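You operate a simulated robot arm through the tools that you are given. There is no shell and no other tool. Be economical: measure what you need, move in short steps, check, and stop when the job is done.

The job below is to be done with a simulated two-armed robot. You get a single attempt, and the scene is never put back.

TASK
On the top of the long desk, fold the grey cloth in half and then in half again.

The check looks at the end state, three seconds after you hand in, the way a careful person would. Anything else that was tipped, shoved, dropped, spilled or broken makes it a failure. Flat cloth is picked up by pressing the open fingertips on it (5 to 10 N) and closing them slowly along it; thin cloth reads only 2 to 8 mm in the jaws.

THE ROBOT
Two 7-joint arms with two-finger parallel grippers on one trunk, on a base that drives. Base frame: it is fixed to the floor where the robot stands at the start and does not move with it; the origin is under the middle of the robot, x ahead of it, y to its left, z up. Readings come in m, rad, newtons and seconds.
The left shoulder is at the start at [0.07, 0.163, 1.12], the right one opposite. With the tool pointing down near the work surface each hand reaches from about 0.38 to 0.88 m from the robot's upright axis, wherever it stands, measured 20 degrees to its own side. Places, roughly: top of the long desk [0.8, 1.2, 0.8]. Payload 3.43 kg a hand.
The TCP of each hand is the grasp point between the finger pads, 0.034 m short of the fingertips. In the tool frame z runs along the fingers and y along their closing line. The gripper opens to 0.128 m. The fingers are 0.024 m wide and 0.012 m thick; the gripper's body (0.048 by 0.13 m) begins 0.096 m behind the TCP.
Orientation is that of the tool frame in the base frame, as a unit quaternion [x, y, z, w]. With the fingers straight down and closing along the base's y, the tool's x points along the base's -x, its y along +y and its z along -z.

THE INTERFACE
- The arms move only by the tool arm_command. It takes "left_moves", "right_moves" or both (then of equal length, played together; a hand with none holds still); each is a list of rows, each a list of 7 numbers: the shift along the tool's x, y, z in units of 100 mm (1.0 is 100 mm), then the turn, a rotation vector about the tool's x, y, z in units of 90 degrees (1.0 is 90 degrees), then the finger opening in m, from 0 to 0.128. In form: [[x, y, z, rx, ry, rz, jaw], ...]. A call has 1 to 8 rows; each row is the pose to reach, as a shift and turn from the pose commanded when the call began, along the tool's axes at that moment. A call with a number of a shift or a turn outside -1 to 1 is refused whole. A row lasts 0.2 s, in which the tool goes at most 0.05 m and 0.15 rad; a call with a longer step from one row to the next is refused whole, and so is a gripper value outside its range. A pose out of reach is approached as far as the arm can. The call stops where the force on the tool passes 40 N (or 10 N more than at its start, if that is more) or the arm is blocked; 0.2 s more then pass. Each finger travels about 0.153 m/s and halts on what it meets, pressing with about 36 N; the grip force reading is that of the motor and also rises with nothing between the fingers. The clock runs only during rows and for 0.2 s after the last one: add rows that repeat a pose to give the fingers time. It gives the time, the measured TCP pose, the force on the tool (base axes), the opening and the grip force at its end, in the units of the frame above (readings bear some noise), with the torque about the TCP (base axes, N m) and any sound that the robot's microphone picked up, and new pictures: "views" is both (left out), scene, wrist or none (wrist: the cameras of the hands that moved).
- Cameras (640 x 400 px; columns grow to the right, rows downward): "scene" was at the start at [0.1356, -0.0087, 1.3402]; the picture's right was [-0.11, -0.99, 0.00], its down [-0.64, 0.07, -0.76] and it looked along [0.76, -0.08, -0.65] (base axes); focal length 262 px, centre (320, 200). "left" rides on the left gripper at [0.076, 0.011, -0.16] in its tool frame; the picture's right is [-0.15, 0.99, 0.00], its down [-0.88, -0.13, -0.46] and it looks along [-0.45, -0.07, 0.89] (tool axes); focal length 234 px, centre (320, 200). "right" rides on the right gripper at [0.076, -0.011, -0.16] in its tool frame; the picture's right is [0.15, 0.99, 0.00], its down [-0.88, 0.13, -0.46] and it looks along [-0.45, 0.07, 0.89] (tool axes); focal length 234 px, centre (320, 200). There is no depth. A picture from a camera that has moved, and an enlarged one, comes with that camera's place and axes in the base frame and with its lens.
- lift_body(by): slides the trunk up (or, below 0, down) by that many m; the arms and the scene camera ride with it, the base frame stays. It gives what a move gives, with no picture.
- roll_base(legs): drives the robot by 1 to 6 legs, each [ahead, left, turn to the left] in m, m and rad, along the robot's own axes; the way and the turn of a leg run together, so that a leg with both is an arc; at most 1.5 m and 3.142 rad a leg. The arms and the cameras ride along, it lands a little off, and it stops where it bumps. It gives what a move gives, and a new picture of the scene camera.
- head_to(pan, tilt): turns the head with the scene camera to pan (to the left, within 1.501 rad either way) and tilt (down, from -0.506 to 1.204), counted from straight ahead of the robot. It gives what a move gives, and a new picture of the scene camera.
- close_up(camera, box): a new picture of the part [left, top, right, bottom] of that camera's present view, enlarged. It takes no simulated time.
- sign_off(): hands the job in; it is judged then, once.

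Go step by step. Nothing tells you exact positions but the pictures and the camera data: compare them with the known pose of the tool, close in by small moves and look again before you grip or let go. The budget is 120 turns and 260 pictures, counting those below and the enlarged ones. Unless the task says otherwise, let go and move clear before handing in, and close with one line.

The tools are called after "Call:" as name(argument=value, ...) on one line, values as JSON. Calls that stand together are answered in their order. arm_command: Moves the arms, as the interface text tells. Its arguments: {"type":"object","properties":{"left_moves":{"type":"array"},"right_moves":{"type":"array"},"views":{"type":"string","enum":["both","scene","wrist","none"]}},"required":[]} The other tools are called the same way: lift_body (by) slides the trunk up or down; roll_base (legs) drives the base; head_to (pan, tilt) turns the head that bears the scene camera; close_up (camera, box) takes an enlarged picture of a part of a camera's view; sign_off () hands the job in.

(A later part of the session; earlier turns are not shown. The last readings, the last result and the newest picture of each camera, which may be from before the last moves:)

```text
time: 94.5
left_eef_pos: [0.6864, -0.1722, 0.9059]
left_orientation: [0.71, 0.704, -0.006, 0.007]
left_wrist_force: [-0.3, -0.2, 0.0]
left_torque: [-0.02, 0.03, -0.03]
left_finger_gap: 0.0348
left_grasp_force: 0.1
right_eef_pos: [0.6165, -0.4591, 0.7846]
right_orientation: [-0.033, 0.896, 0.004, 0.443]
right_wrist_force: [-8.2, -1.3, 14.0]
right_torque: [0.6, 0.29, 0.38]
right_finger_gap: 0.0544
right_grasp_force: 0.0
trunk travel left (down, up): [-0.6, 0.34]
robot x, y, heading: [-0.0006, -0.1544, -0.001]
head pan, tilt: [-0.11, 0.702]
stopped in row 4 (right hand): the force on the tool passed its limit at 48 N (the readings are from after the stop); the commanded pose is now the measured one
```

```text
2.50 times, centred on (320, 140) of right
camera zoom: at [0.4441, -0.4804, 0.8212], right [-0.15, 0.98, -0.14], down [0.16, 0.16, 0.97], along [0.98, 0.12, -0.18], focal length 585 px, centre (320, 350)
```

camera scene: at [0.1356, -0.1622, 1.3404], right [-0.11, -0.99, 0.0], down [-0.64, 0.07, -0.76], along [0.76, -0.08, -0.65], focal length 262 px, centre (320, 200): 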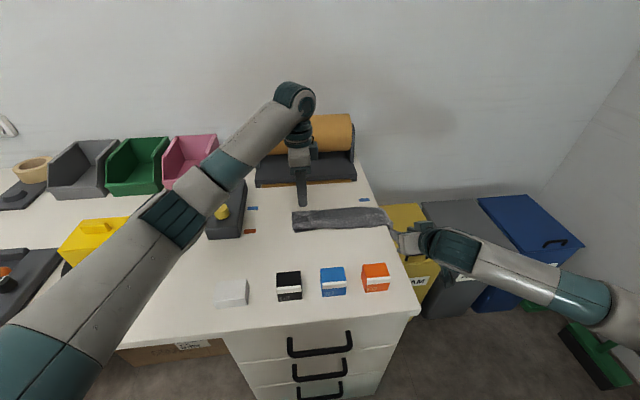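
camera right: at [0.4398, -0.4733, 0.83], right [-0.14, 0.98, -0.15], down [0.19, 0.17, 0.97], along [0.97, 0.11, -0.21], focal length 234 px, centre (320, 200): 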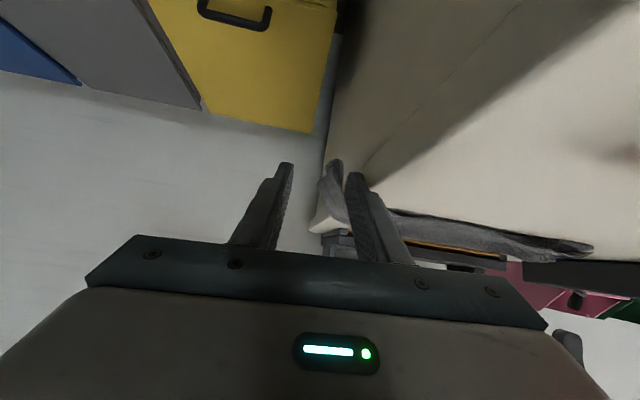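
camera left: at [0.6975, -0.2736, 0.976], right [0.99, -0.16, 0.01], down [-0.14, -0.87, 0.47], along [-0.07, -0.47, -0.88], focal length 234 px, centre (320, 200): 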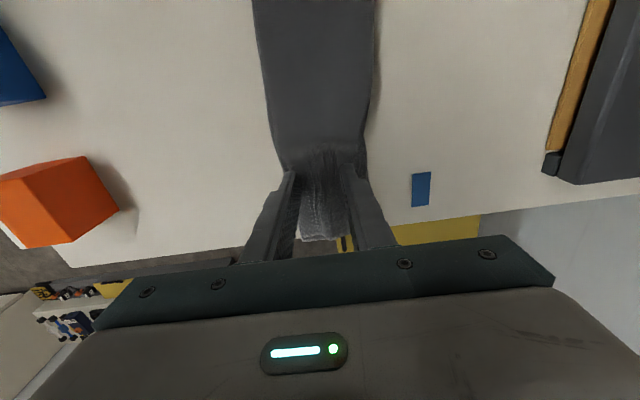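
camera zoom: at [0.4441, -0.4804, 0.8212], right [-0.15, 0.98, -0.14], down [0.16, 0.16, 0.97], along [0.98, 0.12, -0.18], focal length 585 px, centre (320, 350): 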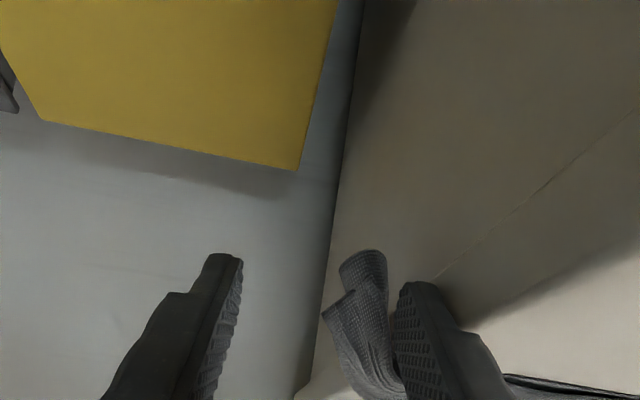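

The finger's thicker part rests on the desk edge, but the flap is already between the fingers. I'll ease out slightly and slide forward along the flap.

Call:
arm_command(right_moves=[[-0.03, -0.08, -0.03, 0, 0, 0, 0.055], [-0.14, -0.08, 0.08, 0, 0, 0, 0.055], [-0.27, -0.08, 0.25, 0, 0, 0, 0.055], [-0.4, -0.08, 0.42, 0, 0, 0, 0.055], [-0.52, -0.08, 0.56, 0, 0, 0, 0.055]], views="both")

Call:
close_up(camera="right", box=[220, 60, 420, 220])

Call:
close_up(camera="scene", box=[320, 180, 460, 270])

```text
time: 95.7
left_eef_pos: [0.6885, -0.1738, 0.9055]
left_orientation: [0.71, 0.704, -0.004, 0.007]
left_wrist_force: [0.3, 0.0, -0.2]
left_torque: [-0.01, 0.04, -0.02]
left_finger_gap: 0.0348
left_grasp_force: 0.1
right_eef_pos: [0.6945, -0.4637, 0.79]
right_orientation: [-0.032, 0.897, 0.002, 0.441]
right_wrist_force: [-0.6, 0.3, -1.6]
right_torque: [-0.01, -0.03, -0.01]
right_finger_gap: 0.0547
right_grasp_force: 0.1
trunk travel left (down, up): [-0.6, 0.34]
robot x, y, heading: [0.0002, -0.1507, -0.005]
head pan, tilt: [-0.11, 0.702]
camera scene: at [0.1365, -0.1593, 1.3402], right [-0.11, -0.99, 0.0], down [-0.64, 0.07, -0.76], along [0.76, -0.08, -0.65], focal length 262 px, centre (320, 200)
camera right: at [0.5222, -0.4833, 0.826], right [-0.15, 0.98, -0.14], down [0.17, 0.16, 0.97], along [0.97, 0.12, -0.19], focal length 234 px, centre (320, 200)
```

scene: 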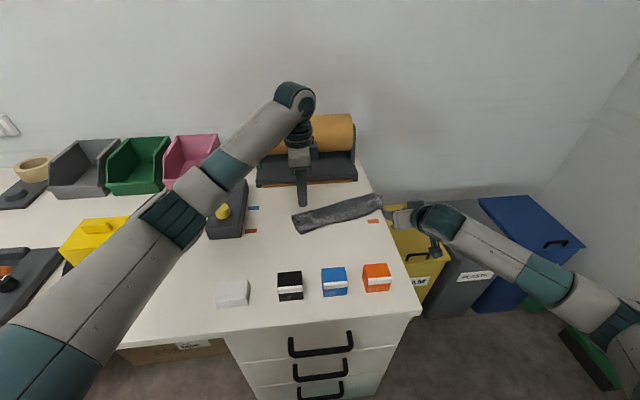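
right: 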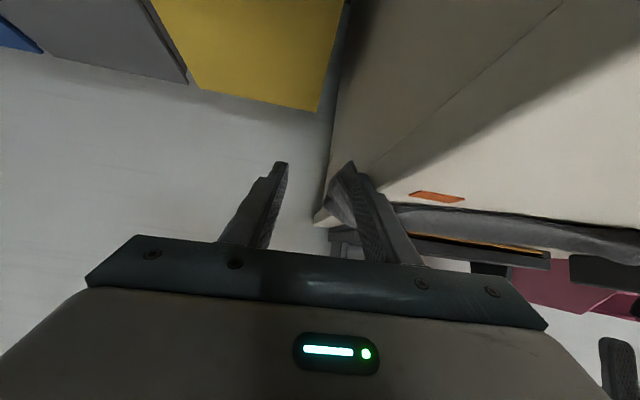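

```text
2.50 times, centred on (320, 140) of right
camera zoom: at [0.5222, -0.4833, 0.826], right [-0.15, 0.98, -0.14], down [0.17, 0.16, 0.97], along [0.97, 0.12, -0.19], focal length 585 px, centre (320, 350)
```

zoom: 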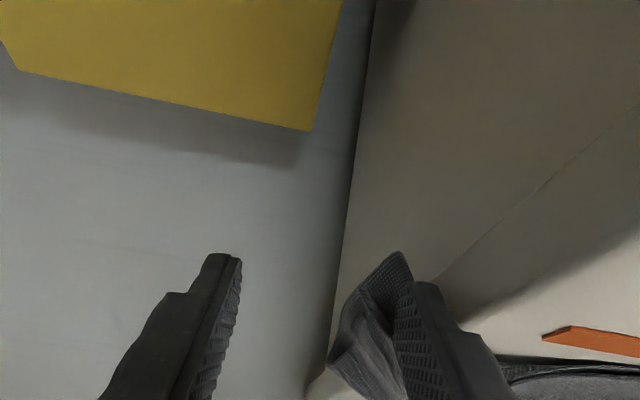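

```text
4.44 times, centred on (390, 225) of scene
camera zoom: at [0.1365, -0.1593, 1.3402], right [-0.11, -0.99, 0.0], down [-0.64, 0.07, -0.76], along [0.76, -0.08, -0.65], focal length 1166 px, centre (9, 89)
```

zoom: 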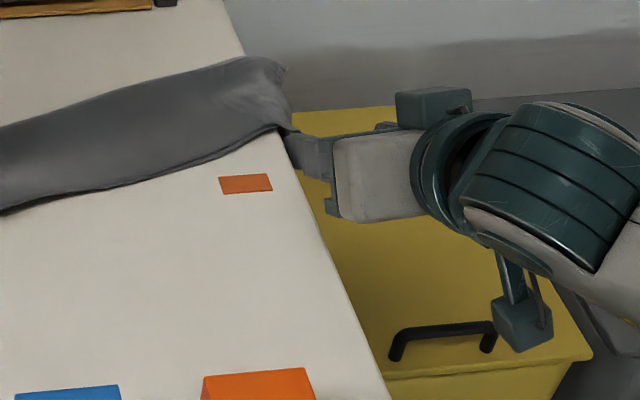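

The finger pushed the strip forward somewhat, but the flap now lies against the inner pad between the fingers. I'll close and check the gap reading.

Call:
arm_command(right_moves=[[0, 0.05, 0, 0, 0, 0, 0.04], [0, 0.1, 0, 0, 0, 0, 0.02], [0, 0.12, 0, 0, 0, 0, 0.0], [0, 0.12, 0, 0, 0, 0, 0.0], [0, 0.12, 0, 0, 0, 0, 0.0]], views="wrist")

Call:
close_up(camera="right", box=[220, 100, 420, 260])

```text
time: 96.9
left_eef_pos: [0.6889, -0.1722, 0.9061]
left_orientation: [0.71, 0.704, -0.006, 0.007]
left_wrist_force: [-0.3, 0.0, 0.3]
left_torque: [0.0, 0.0, -0.01]
left_finger_gap: 0.035
left_grasp_force: 0.1
right_eef_pos: [0.6932, -0.4501, 0.7889]
right_orientation: [-0.031, 0.897, 0.001, 0.442]
right_wrist_force: [0.1, -0.4, -0.1]
right_torque: [0.05, 0.0, -0.01]
right_finger_gap: 0.0
right_grasp_force: 32.8
trunk travel left (down, up): [-0.6, 0.34]
robot x, y, heading: [-0.0001, -0.1495, -0.0]
head pan, tilt: [-0.11, 0.702]
camera right: at [0.5209, -0.4716, 0.8263], right [-0.15, 0.98, -0.14], down [0.17, 0.16, 0.97], along [0.97, 0.12, -0.19], focal length 234 px, centre (320, 200)
```

right: 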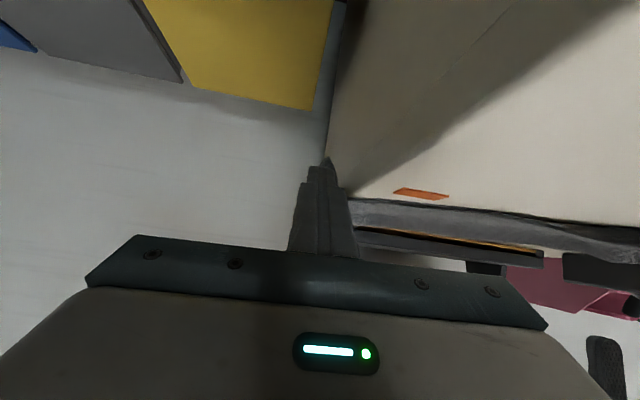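

```text
2.50 times, centred on (320, 180) of right
camera zoom: at [0.5209, -0.4716, 0.8263], right [-0.15, 0.98, -0.14], down [0.17, 0.16, 0.97], along [0.97, 0.12, -0.19], focal length 585 px, centre (320, 250)
```

zoom: 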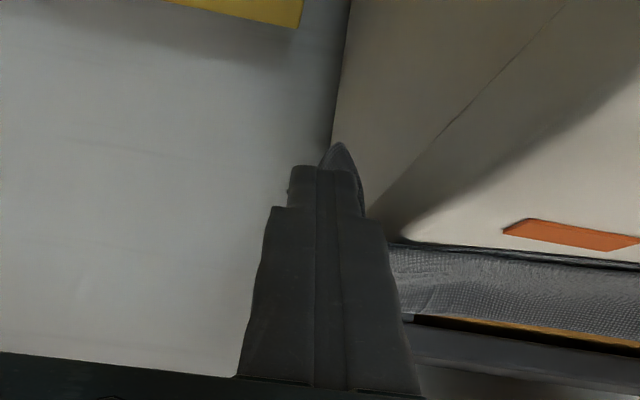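

Nothing was gripped. The flap hangs free beyond the edge, so it's simpler to straddle its whole width with vertical fingers closing along x, which bunches both layers together. I'll back the right hand out first.

Call:
arm_command(right_moves=[[0.2, -0.1, -0.25, 0, 0, 0, 0.0], [0.4, -0.15, -0.55, 0, 0, 0, 0.0], [0.3, -0.15, -0.85, 0, 0.09, 0, 0.0], [0.1, -0.15, -1.0, 0, 0.18, 0, 0.0], [-0.15, -0.15, -1.0, 0, 0.27, 0, 0.0], [-0.4, -0.15, -1.0, 0, 0.36, 0, 0.0], [-0.6, -0.15, -1.0, 0, 0.45, 0, 0.0], [-0.8, -0.15, -1.0, 0, 0.54, 0, 0.0]], views="both")

Call:
close_up(camera="scene", box=[260, 170, 420, 250])

```text
time: 98.7
left_eef_pos: [0.6892, -0.172, 0.906]
left_orientation: [0.709, 0.705, -0.005, 0.007]
left_wrist_force: [0.0, 0.0, 0.1]
left_torque: [0.03, 0.05, -0.02]
left_finger_gap: 0.0351
left_grasp_force: 0.1
right_eef_pos: [0.6636, -0.465, 0.9143]
right_orientation: [-0.029, 0.999, -0.012, 0.031]
right_wrist_force: [-0.2, 0.7, -0.2]
right_torque: [-0.04, 0.0, 0.04]
right_finger_gap: 0.0001
right_grasp_force: 32.6
trunk travel left (down, up): [-0.6, 0.34]
robot x, y, heading: [-0.0027, -0.1457, 0.0]
head pan, tilt: [-0.11, 0.702]
camera scene: at [0.137, -0.1583, 1.3401], right [-0.11, -0.99, 0.0], down [-0.64, 0.07, -0.76], along [0.76, -0.08, -0.65], focal length 262 px, centre (320, 200)
camera right: at [0.5787, -0.4763, 1.067], right [-0.2, 0.98, -0.03], down [0.84, 0.19, 0.51], along [0.5, 0.07, -0.86], focal length 234 px, centre (320, 200)
```

scene: 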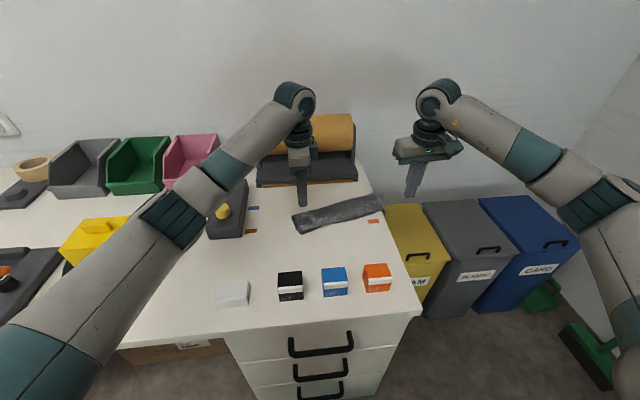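
right: 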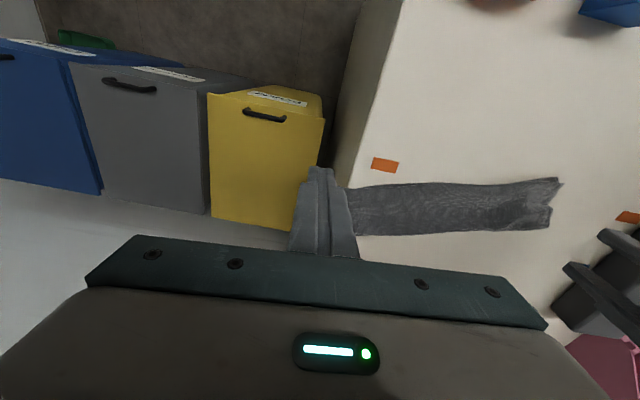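

```text
4.00 times, centred on (340, 210) of scene
camera zoom: at [0.137, -0.1583, 1.3401], right [-0.11, -0.99, 0.0], down [-0.64, 0.07, -0.76], along [0.76, -0.08, -0.65], focal length 1050 px, centre (240, 160)
```

zoom: 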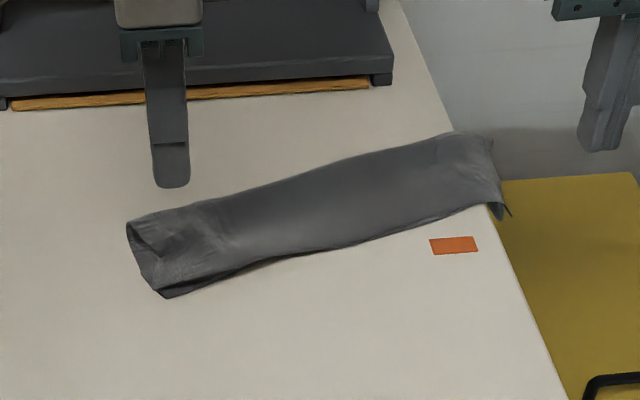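

The strip now lies diagonally, with its end hanging over the edge at x ≈ 0.72–0.80. I'll bring the right hand above that flap, level it and turn it 90° with a wide opening.

Call:
arm_command(right_moves=[[-0.33, -0.05, 0, 0, 0.04, 0, 0.04], [-0.66, -0.05, 0, 0, 0.04, 0, 0.08], [-0.98, -0.05, 0, 0, 0.04, 0, 0.11], [-0.98, -0.05, 0, 0, 0.04, 0, 0.11]], views="none")

Call:
arm_command(right_moves=[[0, 0, 0, 0, 0, 0.09, 0.11], [0, 0, 0, 0, 0, 0.18, 0.11], [0, 0, 0, 0, 0, 0.27, 0.11], [0, 0, 0, 0, 0, 0.36, 0.11], [0, 0, 0, 0, 0, 0.45, 0.11], [0, 0, 0, 0, 0, 0.54, 0.11], [0, 0, 0, 0, 0, 0.63, 0.11], [0, 0, 0, 0, 0, 0.72, 0.11]], views="none")

Call:
arm_command(right_moves=[[0, 0, 0, 0, 0, 0.09, 0.11], [0, 0, 0, 0, 0, 0.18, 0.11], [0, 0, 0, 0, 0, 0.25, 0.11], [0, 0, 0, 0, 0, 0.25, 0.11]], views="both")

```text
time: 99.7
left_eef_pos: [0.6875, -0.1731, 0.9061]
left_orientation: [0.71, 0.704, -0.005, 0.007]
left_wrist_force: [-0.4, -0.3, -0.4]
left_torque: [-0.01, 0.01, 0.03]
left_finger_gap: 0.0351
left_grasp_force: 0.1
right_eef_pos: [0.7615, -0.4653, 0.9211]
right_orientation: [-0.029, 0.999, -0.012, 0.003]
right_wrist_force: [-0.1, -0.1, 0.2]
right_torque: [0.02, 0.0, 0.0]
right_finger_gap: 0.1101
right_grasp_force: 0.0
trunk travel left (down, up): [-0.6, 0.34]
robot x, y, heading: [0.002, -0.1496, -0.001]
head pan, tilt: [-0.11, 0.702]
```

```text
time: 101.5
left_eef_pos: [0.6879, -0.1728, 0.9067]
left_orientation: [0.71, 0.704, -0.006, 0.007]
left_wrist_force: [-0.6, 0.5, -0.3]
left_torque: [0.02, -0.01, -0.02]
left_finger_gap: 0.0349
left_grasp_force: 0.1
right_eef_pos: [0.7611, -0.4636, 0.9214]
right_orientation: [0.511, 0.859, -0.01, 0.008]
right_wrist_force: [-0.5, 0.3, -0.2]
right_torque: [-0.01, 0.0, 0.02]
right_finger_gap: 0.1101
right_grasp_force: 0.0
trunk travel left (down, up): [-0.6, 0.34]
robot x, y, heading: [0.0005, -0.149, -0.001]
head pan, tilt: [-0.11, 0.702]
```

```text
time: 102.5
left_eef_pos: [0.6885, -0.1726, 0.9051]
left_orientation: [0.71, 0.704, -0.005, 0.008]
left_wrist_force: [0.2, 0.5, 0.0]
left_torque: [0.01, -0.02, -0.02]
left_finger_gap: 0.0347
left_grasp_force: 0.1
right_eef_pos: [0.7612, -0.4642, 0.9212]
right_orientation: [0.669, 0.743, -0.007, 0.01]
right_wrist_force: [-0.1, 0.5, -1.1]
right_torque: [-0.01, 0.01, 0.0]
right_finger_gap: 0.1101
right_grasp_force: 0.0
trunk travel left (down, up): [-0.6, 0.34]
robot x, y, heading: [0.0013, -0.1498, 0.001]
head pan, tilt: [-0.11, 0.702]
camera scene: at [0.1362, -0.1594, 1.3402], right [-0.11, -0.99, 0.0], down [-0.64, 0.07, -0.76], along [0.76, -0.08, -0.65], focal length 262 px, centre (320, 200)
camera right: at [0.7411, -0.3857, 1.0773], right [0.97, 0.25, 0.0], down [0.22, -0.85, 0.48], along [0.12, -0.46, -0.88], focal length 234 px, centre (320, 200)
```

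scene: 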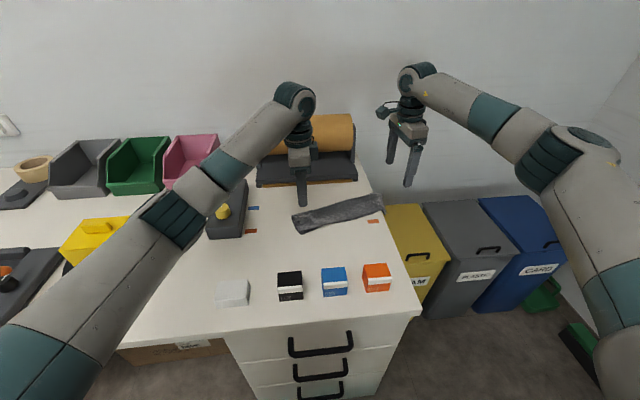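
right: 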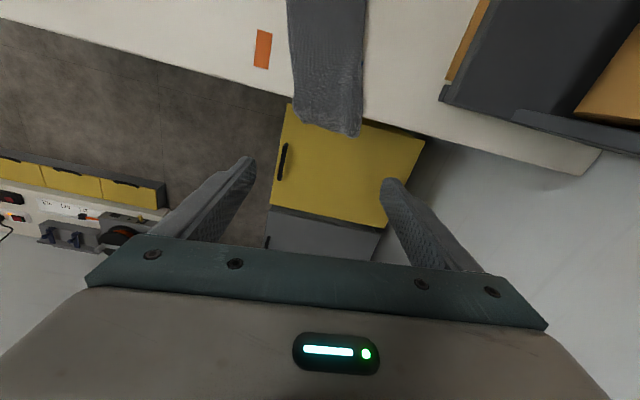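

The flap is centred between the fingers. I'll move in beside the edge and descend around it.

Call:
arm_command(right_moves=[[0.12, 0.02, 0.2, 0, 0, 0, 0.115], [0.23, 0.03, 0.5, 0, 0, 0, 0.115], [0.23, 0.03, 0.75, 0, 0, 0, 0.115], [0.23, 0.03, 0.95, 0, 0, 0, 0.115]], views="wrist")

```text
time: 103.5
left_eef_pos: [0.6889, -0.1727, 0.906]
left_orientation: [0.711, 0.704, -0.005, 0.006]
left_wrist_force: [0.5, -0.1, 0.3]
left_torque: [0.01, 0.0, 0.0]
left_finger_gap: 0.035
left_grasp_force: 0.1
right_eef_pos: [0.7611, -0.4437, 0.8256]
right_orientation: [0.669, 0.743, -0.008, 0.008]
right_wrist_force: [1.2, 0.1, -0.1]
right_torque: [0.01, -0.01, -0.03]
right_finger_gap: 0.115
right_grasp_force: 0.1
trunk travel left (down, up): [-0.6, 0.34]
robot x, y, heading: [0.0024, -0.1515, 0.002]
head pan, tilt: [-0.11, 0.702]
camera right: at [0.7416, -0.3649, 0.9819], right [0.97, 0.25, 0.0], down [0.22, -0.85, 0.48], along [0.12, -0.46, -0.88], focal length 234 px, centre (320, 200)
```

right: 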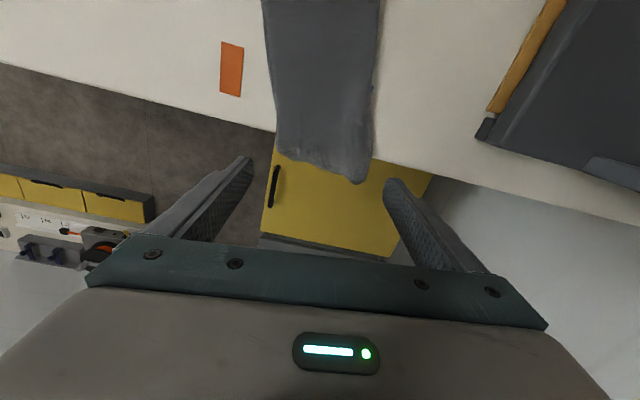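

Call:
arm_command(right_moves=[[0.02, 0, 0.25, 0, 0, 0, 0.115], [0.03, 0, 0.5, 0, 0, 0, 0.115], [0.03, 0, 0.62, 0, 0, 0, 0.115], [0.03, 0, 0.62, 0, 0, 0, 0.115]], views="wrist")

```text
time: 104.5
left_eef_pos: [0.6879, -0.1723, 0.9074]
left_orientation: [0.71, 0.704, -0.006, 0.006]
left_wrist_force: [0.3, 0.1, -0.6]
left_torque: [-0.03, 0.04, -0.01]
left_finger_gap: 0.0349
left_grasp_force: 0.0
right_eef_pos: [0.7613, -0.441, 0.764]
right_orientation: [0.668, 0.744, -0.008, 0.01]
right_wrist_force: [0.7, 0.0, -0.2]
right_torque: [-0.03, 0.02, 0.01]
right_finger_gap: 0.1149
right_grasp_force: 0.0
trunk travel left (down, up): [-0.6, 0.34]
robot x, y, heading: [0.0002, -0.1509, 0.001]
head pan, tilt: [-0.11, 0.702]
camera right: at [0.7411, -0.3637, 0.92], right [0.97, 0.25, 0.0], down [0.22, -0.85, 0.48], along [0.12, -0.46, -0.88], focal length 234 px, centre (320, 200)
```

right: 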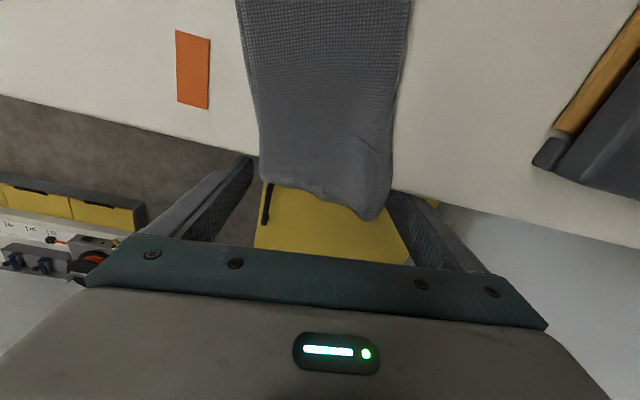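

The fingers straddle the hanging flap, so I'll close them.

Call:
arm_command(right_moves=[[0, 0, 0, 0, 0, 0, 0.095], [0, 0, 0, 0, 0, 0, 0.075], [0, 0, 0, 0, 0, 0, 0.055], [0, 0, 0, 0, 0, 0, 0.035], [0, 0, 0, 0, 0, 0, 0.02], [0, 0, 0, 0, 0, 0, 0.01], [0, 0, 0, 0, 0, 0, 0.0], [0, 0, 0, 0, 0, 0, 0.0]], views="wrist")

```text
time: 106.3
left_eef_pos: [0.6888, -0.1727, 0.9062]
left_orientation: [0.71, 0.704, -0.006, 0.007]
left_wrist_force: [0.0, -0.1, 0.0]
left_torque: [0.0, 0.0, 0.0]
left_finger_gap: 0.0348
left_grasp_force: 0.0
right_eef_pos: [0.7613, -0.4427, 0.7631]
right_orientation: [0.668, 0.744, -0.008, 0.01]
right_wrist_force: [0.0, -3.0, 1.6]
right_torque: [0.07, -0.01, 0.02]
right_finger_gap: 0.0075
right_grasp_force: 35.6
trunk travel left (down, up): [-0.6, 0.34]
robot x, y, heading: [0.0004, -0.153, -0.001]
head pan, tilt: [-0.11, 0.702]
camera right: at [0.7411, -0.364, 0.9204], right [0.97, 0.25, 0.0], down [0.22, -0.85, 0.48], along [0.12, -0.46, -0.88], focal length 234 px, centre (320, 200)
```

right: 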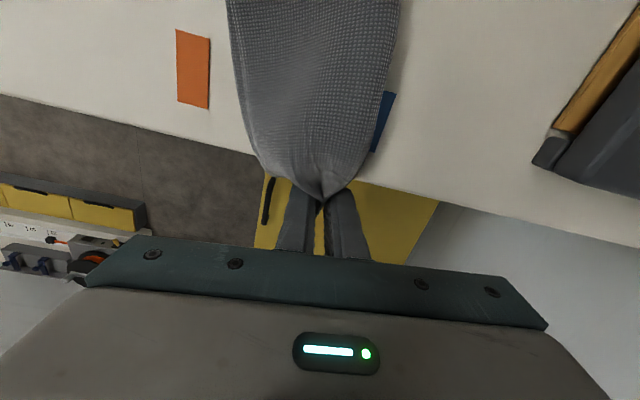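

Gap reads 7.5 mm, so both layers are bunched in the grip. I'll pin the left end lightly with the left hand and lift the right end up and over, rotating the fingers to point left.

Call:
arm_command(left_moves=[[0, 0, 0.3, 0, 0, 0, 0.035], [0, 0, 0.6, 0, 0, 0, 0.035], [0, 0, 0.85, 0, 0, 0, 0.035], [0, 0, 0.89, 0, 0, 0, 0.035]], right_moves=[[0, 0, -0.4, 0, 0.05, 0, 0.0], [0.1, 0, -0.8, 0, 0.14, 0, 0.0], [0.35, -0.05, -1.0, 0, 0.23, 0, 0.0], [0.7, -0.1, -1.0, 0, 0.32, 0, 0.0]], views="both")

Call:
close_up(camera="scene", box=[260, 150, 420, 250])

```text
time: 107.3
left_eef_pos: [0.6884, -0.1737, 0.817]
left_orientation: [0.71, 0.704, -0.006, 0.006]
left_wrist_force: [-0.2, 0.5, 0.6]
left_torque: [-0.02, 0.04, -0.01]
left_finger_gap: 0.0349
left_grasp_force: 0.1
right_eef_pos: [0.7443, -0.3717, 0.861]
right_orientation: [0.65, 0.722, 0.16, -0.176]
right_wrist_force: [0.0, 0.3, 0.6]
right_torque: [0.0, 0.0, 0.03]
right_finger_gap: 0.0049
right_grasp_force: 35.7
trunk travel left (down, up): [-0.6, 0.34]
robot x, y, heading: [-0.0, -0.1492, -0.001]
head pan, tilt: [-0.11, 0.702]
camera scene: at [0.1365, -0.1596, 1.3402], right [-0.11, -0.99, 0.0], down [-0.64, 0.07, -0.76], along [0.76, -0.08, -0.65], focal length 262 px, centre (320, 200)
camera right: at [0.7326, -0.3782, 1.0366], right [0.97, 0.23, 0.07], down [0.24, -0.97, 0.0], along [0.07, 0.02, -1.0], focal length 234 px, centre (320, 200)
camera left: at [0.7005, -0.0955, 0.9762], right [0.99, -0.16, 0.0], down [-0.14, -0.87, 0.47], along [-0.07, -0.47, -0.88], focal length 234 px, centre (320, 200)
```

scene: 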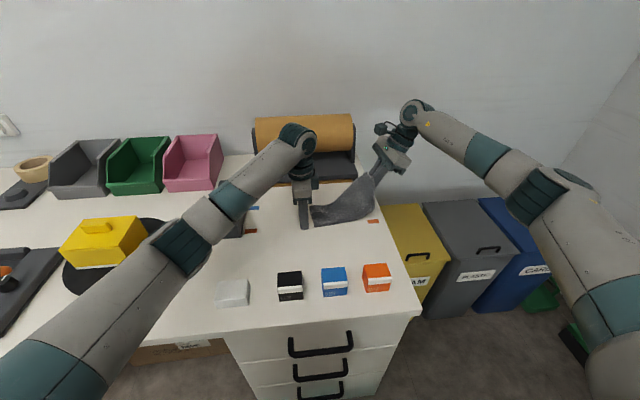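
right: 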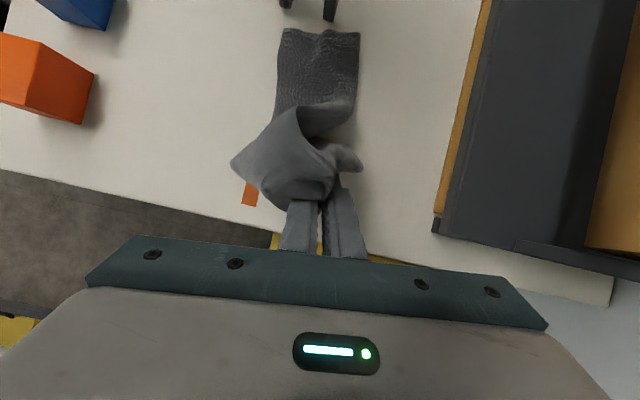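
left: 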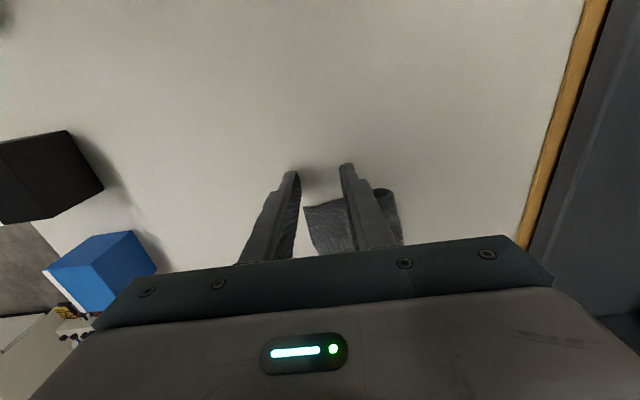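

```text
4.00 times, centred on (340, 200) of scene
camera zoom: at [0.1365, -0.1596, 1.3402], right [-0.11, -0.99, 0.0], down [-0.64, 0.07, -0.76], along [0.76, -0.08, -0.65], focal length 1050 px, centre (240, 200)
```

zoom: 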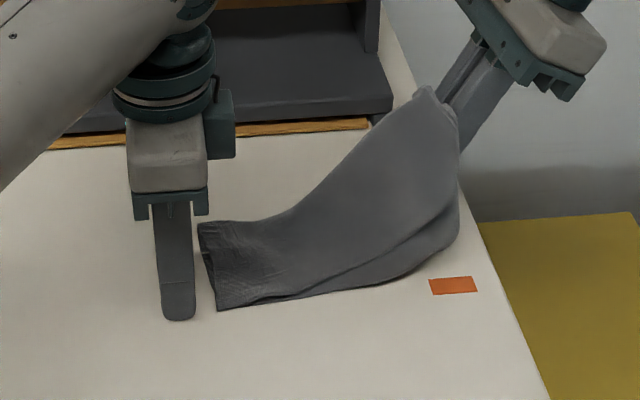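

The strip's left end is now at y ≈ −0.196, so the left fingers miss it. I'll shift the pin onto the cloth at y ≈ −0.225.

Call:
arm_command(left_moves=[[0, 0, -0.15, 0, 0, 0, 0.035], [-0.25, 0.15, -0.15, 0, 0, 0, 0.035], [-0.48, 0.28, -0.1, 0, 0, 0, 0.035], [-0.48, 0.28, 0.0, 0, 0, 0, 0.035], [-0.48, 0.28, 0.015, 0, 0, 0, 0.035]], views="none")

```text
time: 108.5
left_eef_pos: [0.7163, -0.2218, 0.8171]
left_orientation: [0.71, 0.704, -0.005, 0.007]
left_wrist_force: [0.7, 0.8, 6.8]
left_torque: [0.11, 0.14, -0.05]
left_finger_gap: 0.0349
left_grasp_force: 0.2
right_eef_pos: [0.7425, -0.3709, 0.8622]
right_orientation: [0.649, 0.723, 0.159, -0.176]
right_wrist_force: [-0.4, 0.6, -0.1]
right_torque: [0.0, -0.01, -0.01]
right_finger_gap: 0.0051
right_grasp_force: 35.6
trunk travel left (down, up): [-0.6, 0.34]
robot x, y, heading: [-0.0021, -0.1492, -0.0]
head pan, tilt: [-0.11, 0.702]
```

The pin is set (about 7 N). I'll move the right hand up and over the fold line with more lean.

Call:
arm_command(right_moves=[[0.2, -0.01, -0.05, 0, 0.09, 0, 0.0], [0.4, -0.02, -0.08, 0, 0.18, 0, 0.0], [0.6, -0.03, -0.1, 0, 0.27, 0, 0.0], [0.6, -0.03, -0.1, 0, 0.27, 0, 0.0]], views="both")

Call:
close_up(camera="scene", box=[260, 150, 420, 250])

```text
time: 109.5
left_eef_pos: [0.7154, -0.2236, 0.8174]
left_orientation: [0.71, 0.704, -0.006, 0.007]
left_wrist_force: [1.9, 0.7, 13.5]
left_torque: [0.07, 0.15, -0.06]
left_finger_gap: 0.0342
left_grasp_force: 0.0
right_eef_pos: [0.7342, -0.3226, 0.8981]
right_orientation: [0.602, 0.668, 0.293, -0.324]
right_wrist_force: [0.8, 0.3, -0.2]
right_torque: [0.0, -0.04, 0.01]
right_finger_gap: 0.0049
right_grasp_force: 35.9
trunk travel left (down, up): [-0.6, 0.34]
robot x, y, heading: [0.0013, -0.1503, 0.001]
head pan, tilt: [-0.11, 0.702]
camera scene: at [0.1349, -0.1592, 1.3404], right [-0.11, -0.99, 0.0], down [-0.64, 0.07, -0.76], along [0.76, -0.08, -0.64], focal length 262 px, centre (320, 200)
camera right: at [0.7307, -0.4018, 1.0556], right [0.97, 0.2, 0.12], down [0.23, -0.88, -0.41], along [0.02, 0.43, -0.9], focal length 234 px, centre (320, 200)
```

scene: 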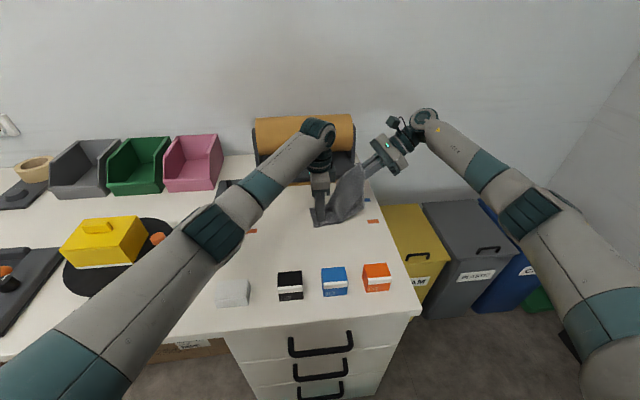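
right: 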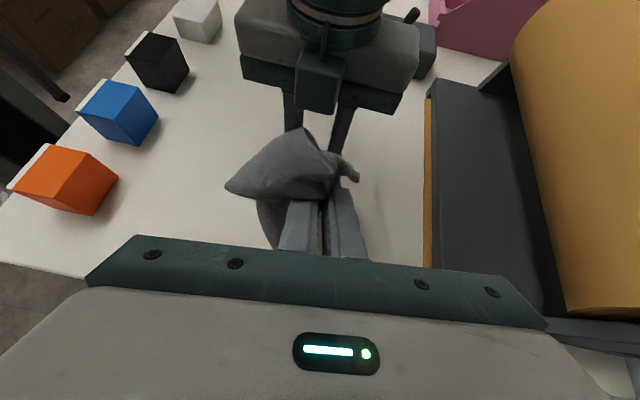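

```text
4.00 times, centred on (340, 200) of scene
camera zoom: at [0.1349, -0.1592, 1.3404], right [-0.11, -0.99, 0.0], down [-0.64, 0.07, -0.76], along [0.76, -0.08, -0.64], focal length 1050 px, centre (240, 200)
```

zoom: 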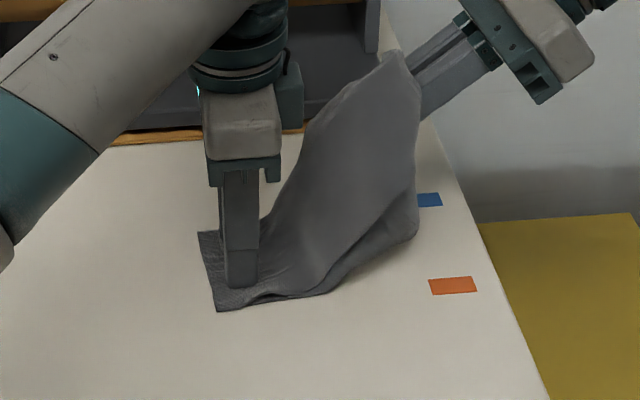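

The page is turning naturally, with the bend at y ≈ −0.36. I'll bring the right hand lower and left, and lift the left pin straight up out of the way.

Call:
arm_command(left_moves=[[0, 0, 0, 0, 0, 0, 0.035], [0, 0, 0, 0, 0, 0, 0.035], [0, 0, -0.4, 0, 0, 0, 0.03], [0.2, 0, -0.8, 0, 0, 0, 0.03], [0.6, 0, -0.95, 0, 0, 0, 0.03], [1.0, 0, -0.95, 0, 0, 0, 0.03]], right_moves=[[0.03, 0, 0.2, 0, 0, 0, 0.0], [0.06, 0, 0.4, 0, 0, 0, 0.0], [0.06, 0, 0.4, 0, 0, 0, 0.0], [0.06, 0, 0.4, 0, 0, 0, 0.0], [0.06, 0, 0.4, 0, 0, 0, 0.0], [0.06, 0, 0.4, 0, 0, 0, 0.0]], views="both")

Call:
close_up(camera="scene", box=[260, 150, 420, 250])

```text
time: 110.9
left_eef_pos: [0.7182, -0.1201, 0.9107]
left_orientation: [0.71, 0.704, -0.006, 0.007]
left_wrist_force: [-0.2, 0.0, 0.0]
left_torque: [-0.02, 0.0, -0.01]
left_finger_gap: 0.0299
left_grasp_force: 0.0
right_eef_pos: [0.7316, -0.2867, 0.8783]
right_orientation: [0.601, 0.67, 0.291, -0.324]
right_wrist_force: [0.0, -0.2, 0.2]
right_torque: [-0.04, -0.02, -0.01]
right_finger_gap: 0.005
right_grasp_force: 35.6
trunk travel left (down, up): [-0.6, 0.34]
robot x, y, heading: [-0.0009, -0.1476, -0.0]
head pan, tilt: [-0.11, 0.702]
camera scene: at [0.136, -0.1579, 1.3403], right [-0.11, -0.99, 0.0], down [-0.64, 0.07, -0.76], along [0.76, -0.08, -0.65], focal length 262 px, centre (320, 200)
camera right: at [0.728, -0.3656, 1.0359], right [0.97, 0.2, 0.12], down [0.23, -0.88, -0.41], along [0.02, 0.42, -0.91], focal length 234 px, centre (320, 200)
camera left: at [0.7295, -0.0407, 1.0687], right [0.99, -0.16, 0.0], down [-0.14, -0.87, 0.47], along [-0.07, -0.47, -0.88], focal length 234 px, centre (320, 200)
```

scene: 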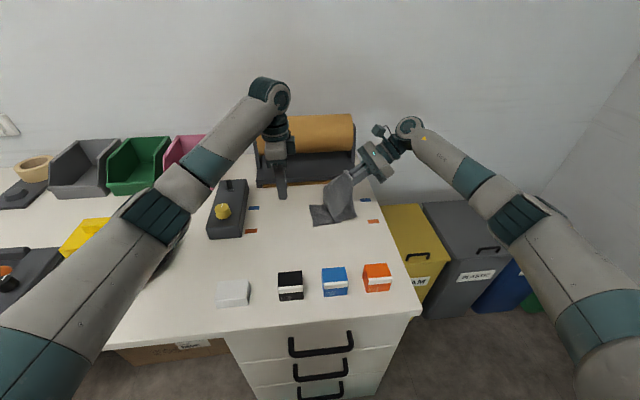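
right: 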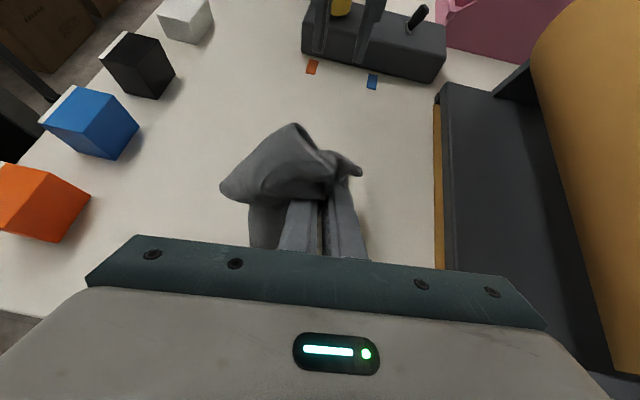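
left: 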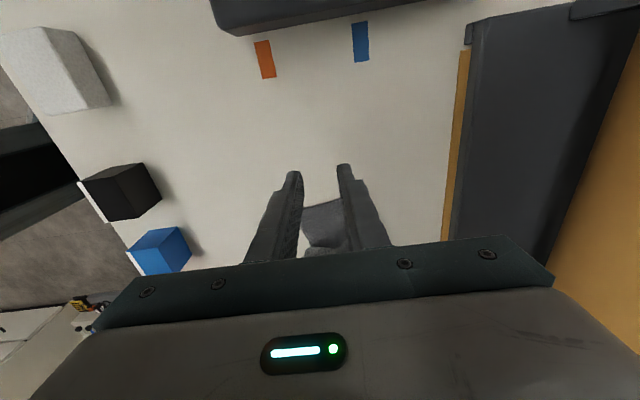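

```text
4.00 times, centred on (340, 200) of scene
camera zoom: at [0.136, -0.1579, 1.3403], right [-0.11, -0.99, 0.0], down [-0.64, 0.07, -0.76], along [0.76, -0.08, -0.65], focal length 1050 px, centre (240, 200)
```

zoom: 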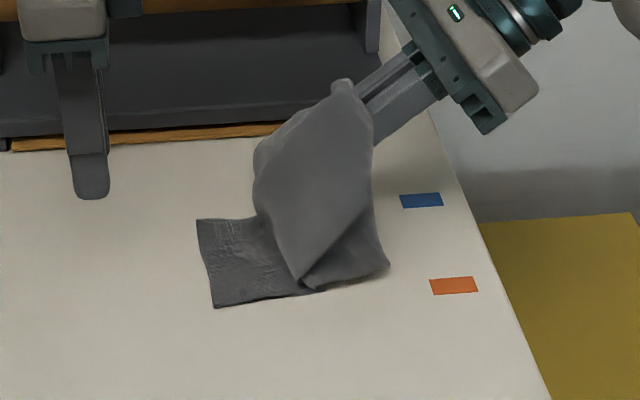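

Now I'll lay the right end down onto the left end (target grip y ≈ −0.235).

Call:
arm_command(right_moves=[[0.0, -0.01, 0.2, 0, 0.03, 0, 0.0], [-0.03, -0.02, 0.4, 0, 0.06, 0, 0.0], [-0.07, -0.04, 0.6, 0, 0.09, 0, 0.0], [-0.11, -0.05, 0.74, 0, 0.09, 0, 0.0], [-0.11, -0.05, 0.74, 0, 0.09, 0, 0.0]], views="both")

Call:
close_up(camera="scene", box=[260, 150, 420, 250])

```text
time: 112.1
left_eef_pos: [0.7194, -0.1211, 0.9094]
left_orientation: [0.71, 0.704, -0.006, 0.006]
left_wrist_force: [-0.3, 0.6, -0.8]
left_torque: [-0.01, -0.02, -0.02]
left_finger_gap: 0.0302
left_grasp_force: 0.1
right_eef_pos: [0.7218, -0.2369, 0.8236]
right_orientation: [0.579, 0.645, 0.334, -0.37]
right_wrist_force: [0.7, 0.0, -0.4]
right_torque: [0.01, 0.01, 0.03]
right_finger_gap: 0.005
right_grasp_force: 35.5
trunk travel left (down, up): [-0.6, 0.34]
robot x, y, heading: [0.0001, -0.1478, 0.0]
head pan, tilt: [-0.11, 0.702]
camera scene: at [0.1362, -0.1595, 1.3402], right [-0.11, -0.99, 0.0], down [-0.64, 0.07, -0.76], along [0.76, -0.08, -0.65], focal length 262 px, centre (320, 200)
camera right: at [0.7204, -0.3373, 0.9682], right [0.98, 0.18, 0.13], down [0.22, -0.82, -0.53], along [0.01, 0.55, -0.84], focal length 234 px, centre (320, 200)
```

scene: 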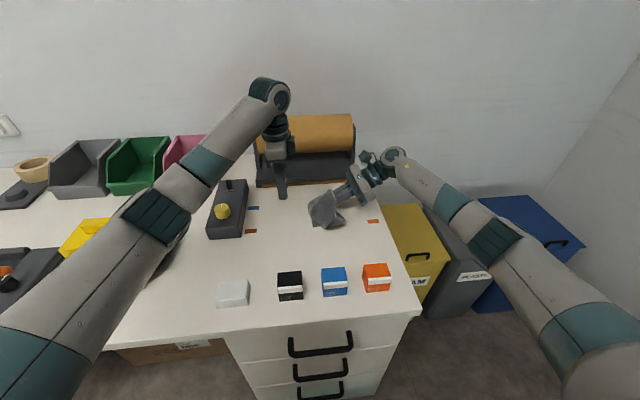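
right: 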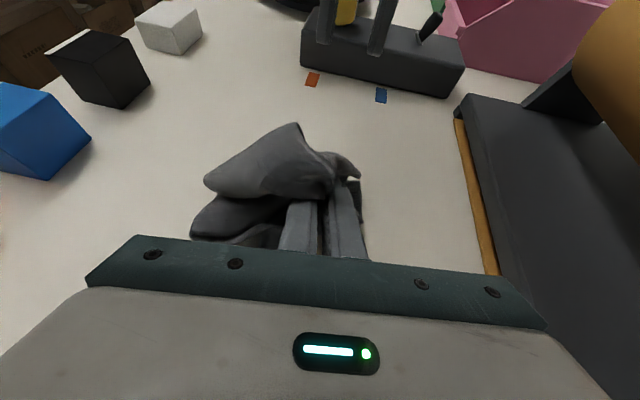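

```text
4.00 times, centred on (340, 200) of scene
camera zoom: at [0.1362, -0.1595, 1.3402], right [-0.11, -0.99, 0.0], down [-0.64, 0.07, -0.76], along [0.76, -0.08, -0.65], focal length 1050 px, centre (240, 200)
```

zoom: 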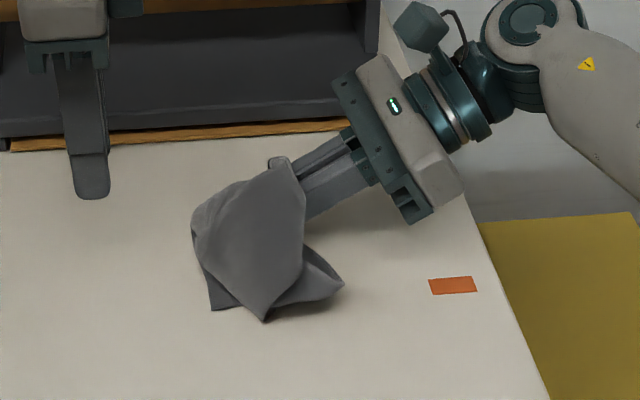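

The slack has humped to the left and the bend was dragged to y ≈ −0.30. I'll pull the hand back up and right, re-pin the left end, and lay the page down again while pinned.

Call:
arm_command(right_moves=[[0.25, 0, -0.25, 0, 0, 0, 0.0], [0.45, 0, -0.6, 0, 0, 0, 0.0], [0.5, 0, -0.95, 0, 0, 0, 0.0]], views="both")

Call:
close_up(camera="scene", box=[260, 150, 420, 250])

```text
time: 112.9
left_eef_pos: [0.7178, -0.1209, 0.9101]
left_orientation: [0.71, 0.704, -0.005, 0.007]
left_wrist_force: [0.0, -0.4, 0.0]
left_torque: [0.04, -0.03, -0.04]
left_finger_gap: 0.0303
left_grasp_force: 0.0
right_eef_pos: [0.7271, -0.2945, 0.9137]
right_orientation: [0.579, 0.645, 0.333, -0.37]
right_wrist_force: [0.4, 1.2, -1.7]
right_torque: [-0.01, -0.01, 0.0]
right_finger_gap: 0.005
right_grasp_force: 36.6
trunk travel left (down, up): [-0.6, 0.34]
robot x, y, heading: [0.0005, -0.1493, -0.002]
head pan, tilt: [-0.11, 0.702]
camera scene: at [0.1358, -0.16, 1.3402], right [-0.11, -0.99, 0.0], down [-0.64, 0.07, -0.76], along [0.76, -0.08, -0.65], focal length 262 px, centre (320, 200)
camera right: at [0.7267, -0.3946, 1.0588], right [0.98, 0.18, 0.13], down [0.22, -0.82, -0.53], along [0.01, 0.55, -0.84], focal length 234 px, centre (320, 200)
```

scene: 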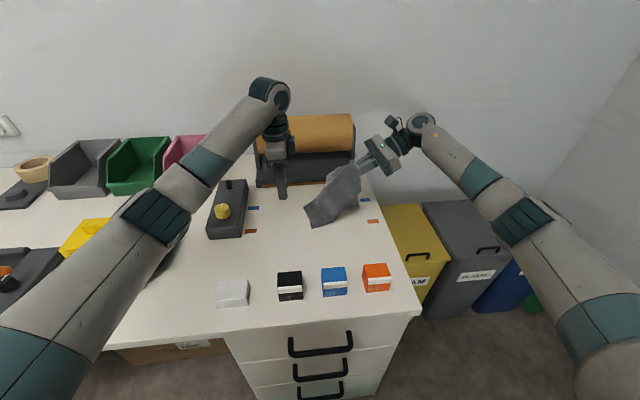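
right: 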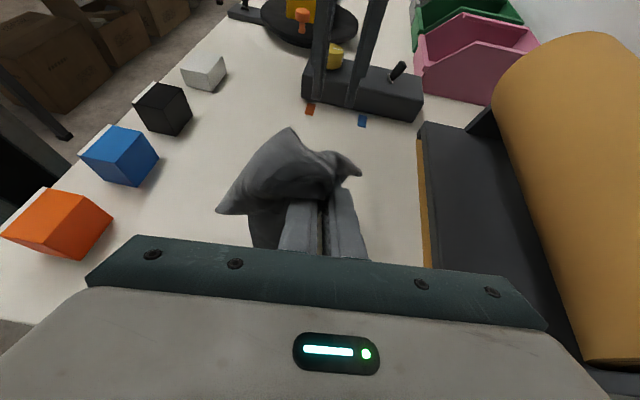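

```text
4.00 times, centred on (340, 200) of scene
camera zoom: at [0.1358, -0.16, 1.3402], right [-0.11, -0.99, 0.0], down [-0.64, 0.07, -0.76], along [0.76, -0.08, -0.65], focal length 1050 px, centre (240, 200)
```

zoom: 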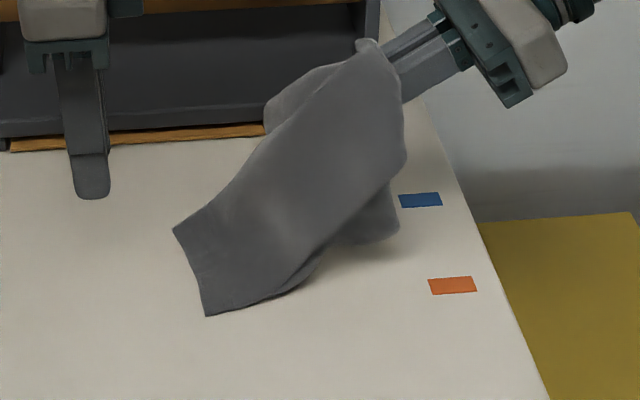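

The left end is still near y ≈ −0.18. I'll pin it with the left hand.

Call:
arm_command(left_moves=[[-0.4, 0, 0.1, 0, 0, 0, 0.03], [-0.78, -0.03, 0.35, 0, 0, 0, 0.03], [-0.8, -0.03, 0.75, 0, 0, 0, 0.03], [-0.8, -0.03, 0.92, 0, 0, 0, 0.03], [-0.8, -0.03, 0.945, 0, 0, 0, 0.03], [-0.8, -0.03, 0.945, 0, 0, 0, 0.03]], views="none")

```text
time: 114.3
left_eef_pos: [0.7131, -0.2032, 0.8184]
left_orientation: [0.71, 0.704, -0.005, 0.008]
left_wrist_force: [-0.2, 1.2, 5.8]
left_torque: [-0.01, 0.0, -0.04]
left_finger_gap: 0.0298
left_grasp_force: 0.0
right_eef_pos: [0.726, -0.2938, 0.9151]
right_orientation: [0.579, 0.645, 0.334, -0.371]
right_wrist_force: [-0.5, -0.2, -0.5]
right_torque: [0.02, -0.01, -0.01]
right_finger_gap: 0.0049
right_grasp_force: 36.2
trunk travel left (down, up): [-0.6, 0.34]
robot x, y, heading: [0.0031, -0.1524, -0.002]
head pan, tilt: [-0.11, 0.702]
```

Call:
arm_command(left_moves=[[0, 0, 0.01, 0, 0, 0, 0.03], [0, 0, 0.01, 0, 0, 0, 0.03], [0, 0, 0.01, 0, 0, 0, 0.03], [0, 0, 0.01, 0, 0, 0, 0.03]], right_moves=[[-0.2, 0, -0.2, 0, 0, 0, 0.0], [-0.45, 0, -0.4, 0, 0, 0, 0.0], [-0.7, 0, -0.55, 0, 0, 0, 0.0], [-0.92, 0, -0.69, 0, 0, 0, 0.0]], views="scene")

Call:
close_up(camera="scene", box=[260, 150, 420, 250])

```text
time: 115.3
left_eef_pos: [0.7133, -0.2023, 0.8181]
left_orientation: [0.711, 0.703, -0.005, 0.008]
left_wrist_force: [2.4, -1.1, 13.1]
left_torque: [-0.06, 0.16, 0.02]
left_finger_gap: 0.0296
left_grasp_force: 0.0
right_eef_pos: [0.7381, -0.3996, 0.8709]
right_orientation: [0.579, 0.645, 0.334, -0.369]
right_wrist_force: [-0.3, 0.1, -0.1]
right_torque: [-0.03, -0.02, -0.01]
right_finger_gap: 0.0054
right_grasp_force: 36.7
trunk travel left (down, up): [-0.6, 0.34]
robot x, y, heading: [0.0008, -0.1506, -0.002]
head pan, tilt: [-0.11, 0.702]
camera scene: at [0.1349, -0.1594, 1.3405], right [-0.11, -0.99, 0.0], down [-0.64, 0.07, -0.76], along [0.76, -0.08, -0.64], focal length 262 px, centre (320, 200)
```

scene: 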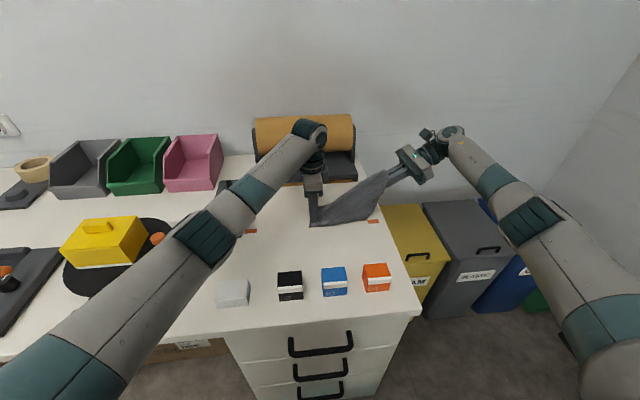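

```text
4.00 times, centred on (340, 200) of scene
camera zoom: at [0.1349, -0.1594, 1.3405], right [-0.11, -0.99, 0.0], down [-0.64, 0.07, -0.76], along [0.76, -0.08, -0.64], focal length 1050 px, centre (240, 200)
```

zoom: 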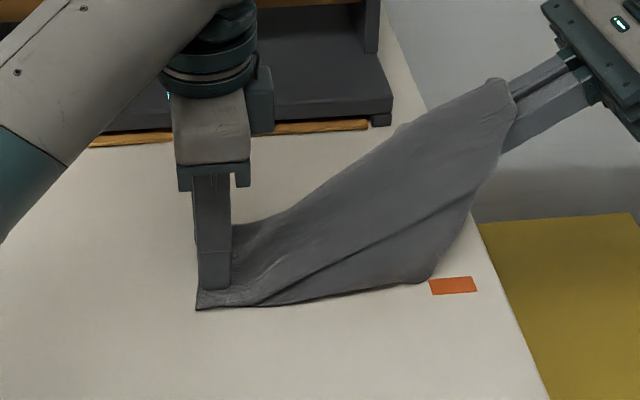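

The lower half is spread again, with the bend at y ≈ −0.357. Now I'll do the arc back to the left, keeping the page fairly taut and the left end pinned.

Call:
arm_command(right_moves=[[0.3, 0, -0.05, 0, 0, 0, 0.0], [0.545, 0, -0.1, 0, 0, 0, 0.0], [0.65, 0, 0.13, 0, 0, 0, 0.0], [0.75, 0, 0.36, 0, 0, 0, 0.0], [0.745, 0, 0.6, 0, 0, 0, 0.0], [0.735, 0, 0.83, 0, 0, 0, 0.0]], views="none")

Call:
close_up(camera="scene", box=[260, 150, 420, 250])

```text
time: 116.7
left_eef_pos: [0.7124, -0.2032, 0.8181]
left_orientation: [0.709, 0.705, -0.005, 0.008]
left_wrist_force: [2.2, -1.2, 15.3]
left_torque: [-0.08, 0.2, 0.03]
left_finger_gap: 0.0287
left_grasp_force: 0.0
right_eef_pos: [0.7265, -0.2908, 0.892]
right_orientation: [0.578, 0.646, 0.334, -0.37]
right_wrist_force: [-0.8, 0.2, 0.2]
right_torque: [-0.04, -0.05, -0.02]
right_finger_gap: 0.0048
right_grasp_force: 35.9
trunk travel left (down, up): [-0.6, 0.34]
robot x, y, heading: [0.0045, -0.1488, 0.004]
head pan, tilt: [-0.11, 0.702]
```

```text
4.00 times, centred on (340, 200) of scene
camera zoom: at [0.1346, -0.1592, 1.3405], right [-0.11, -0.99, 0.0], down [-0.64, 0.07, -0.76], along [0.76, -0.08, -0.64], focal length 1050 px, centre (240, 200)
```

zoom: 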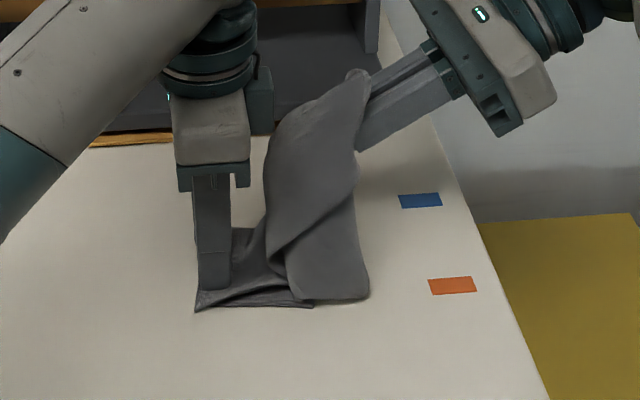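

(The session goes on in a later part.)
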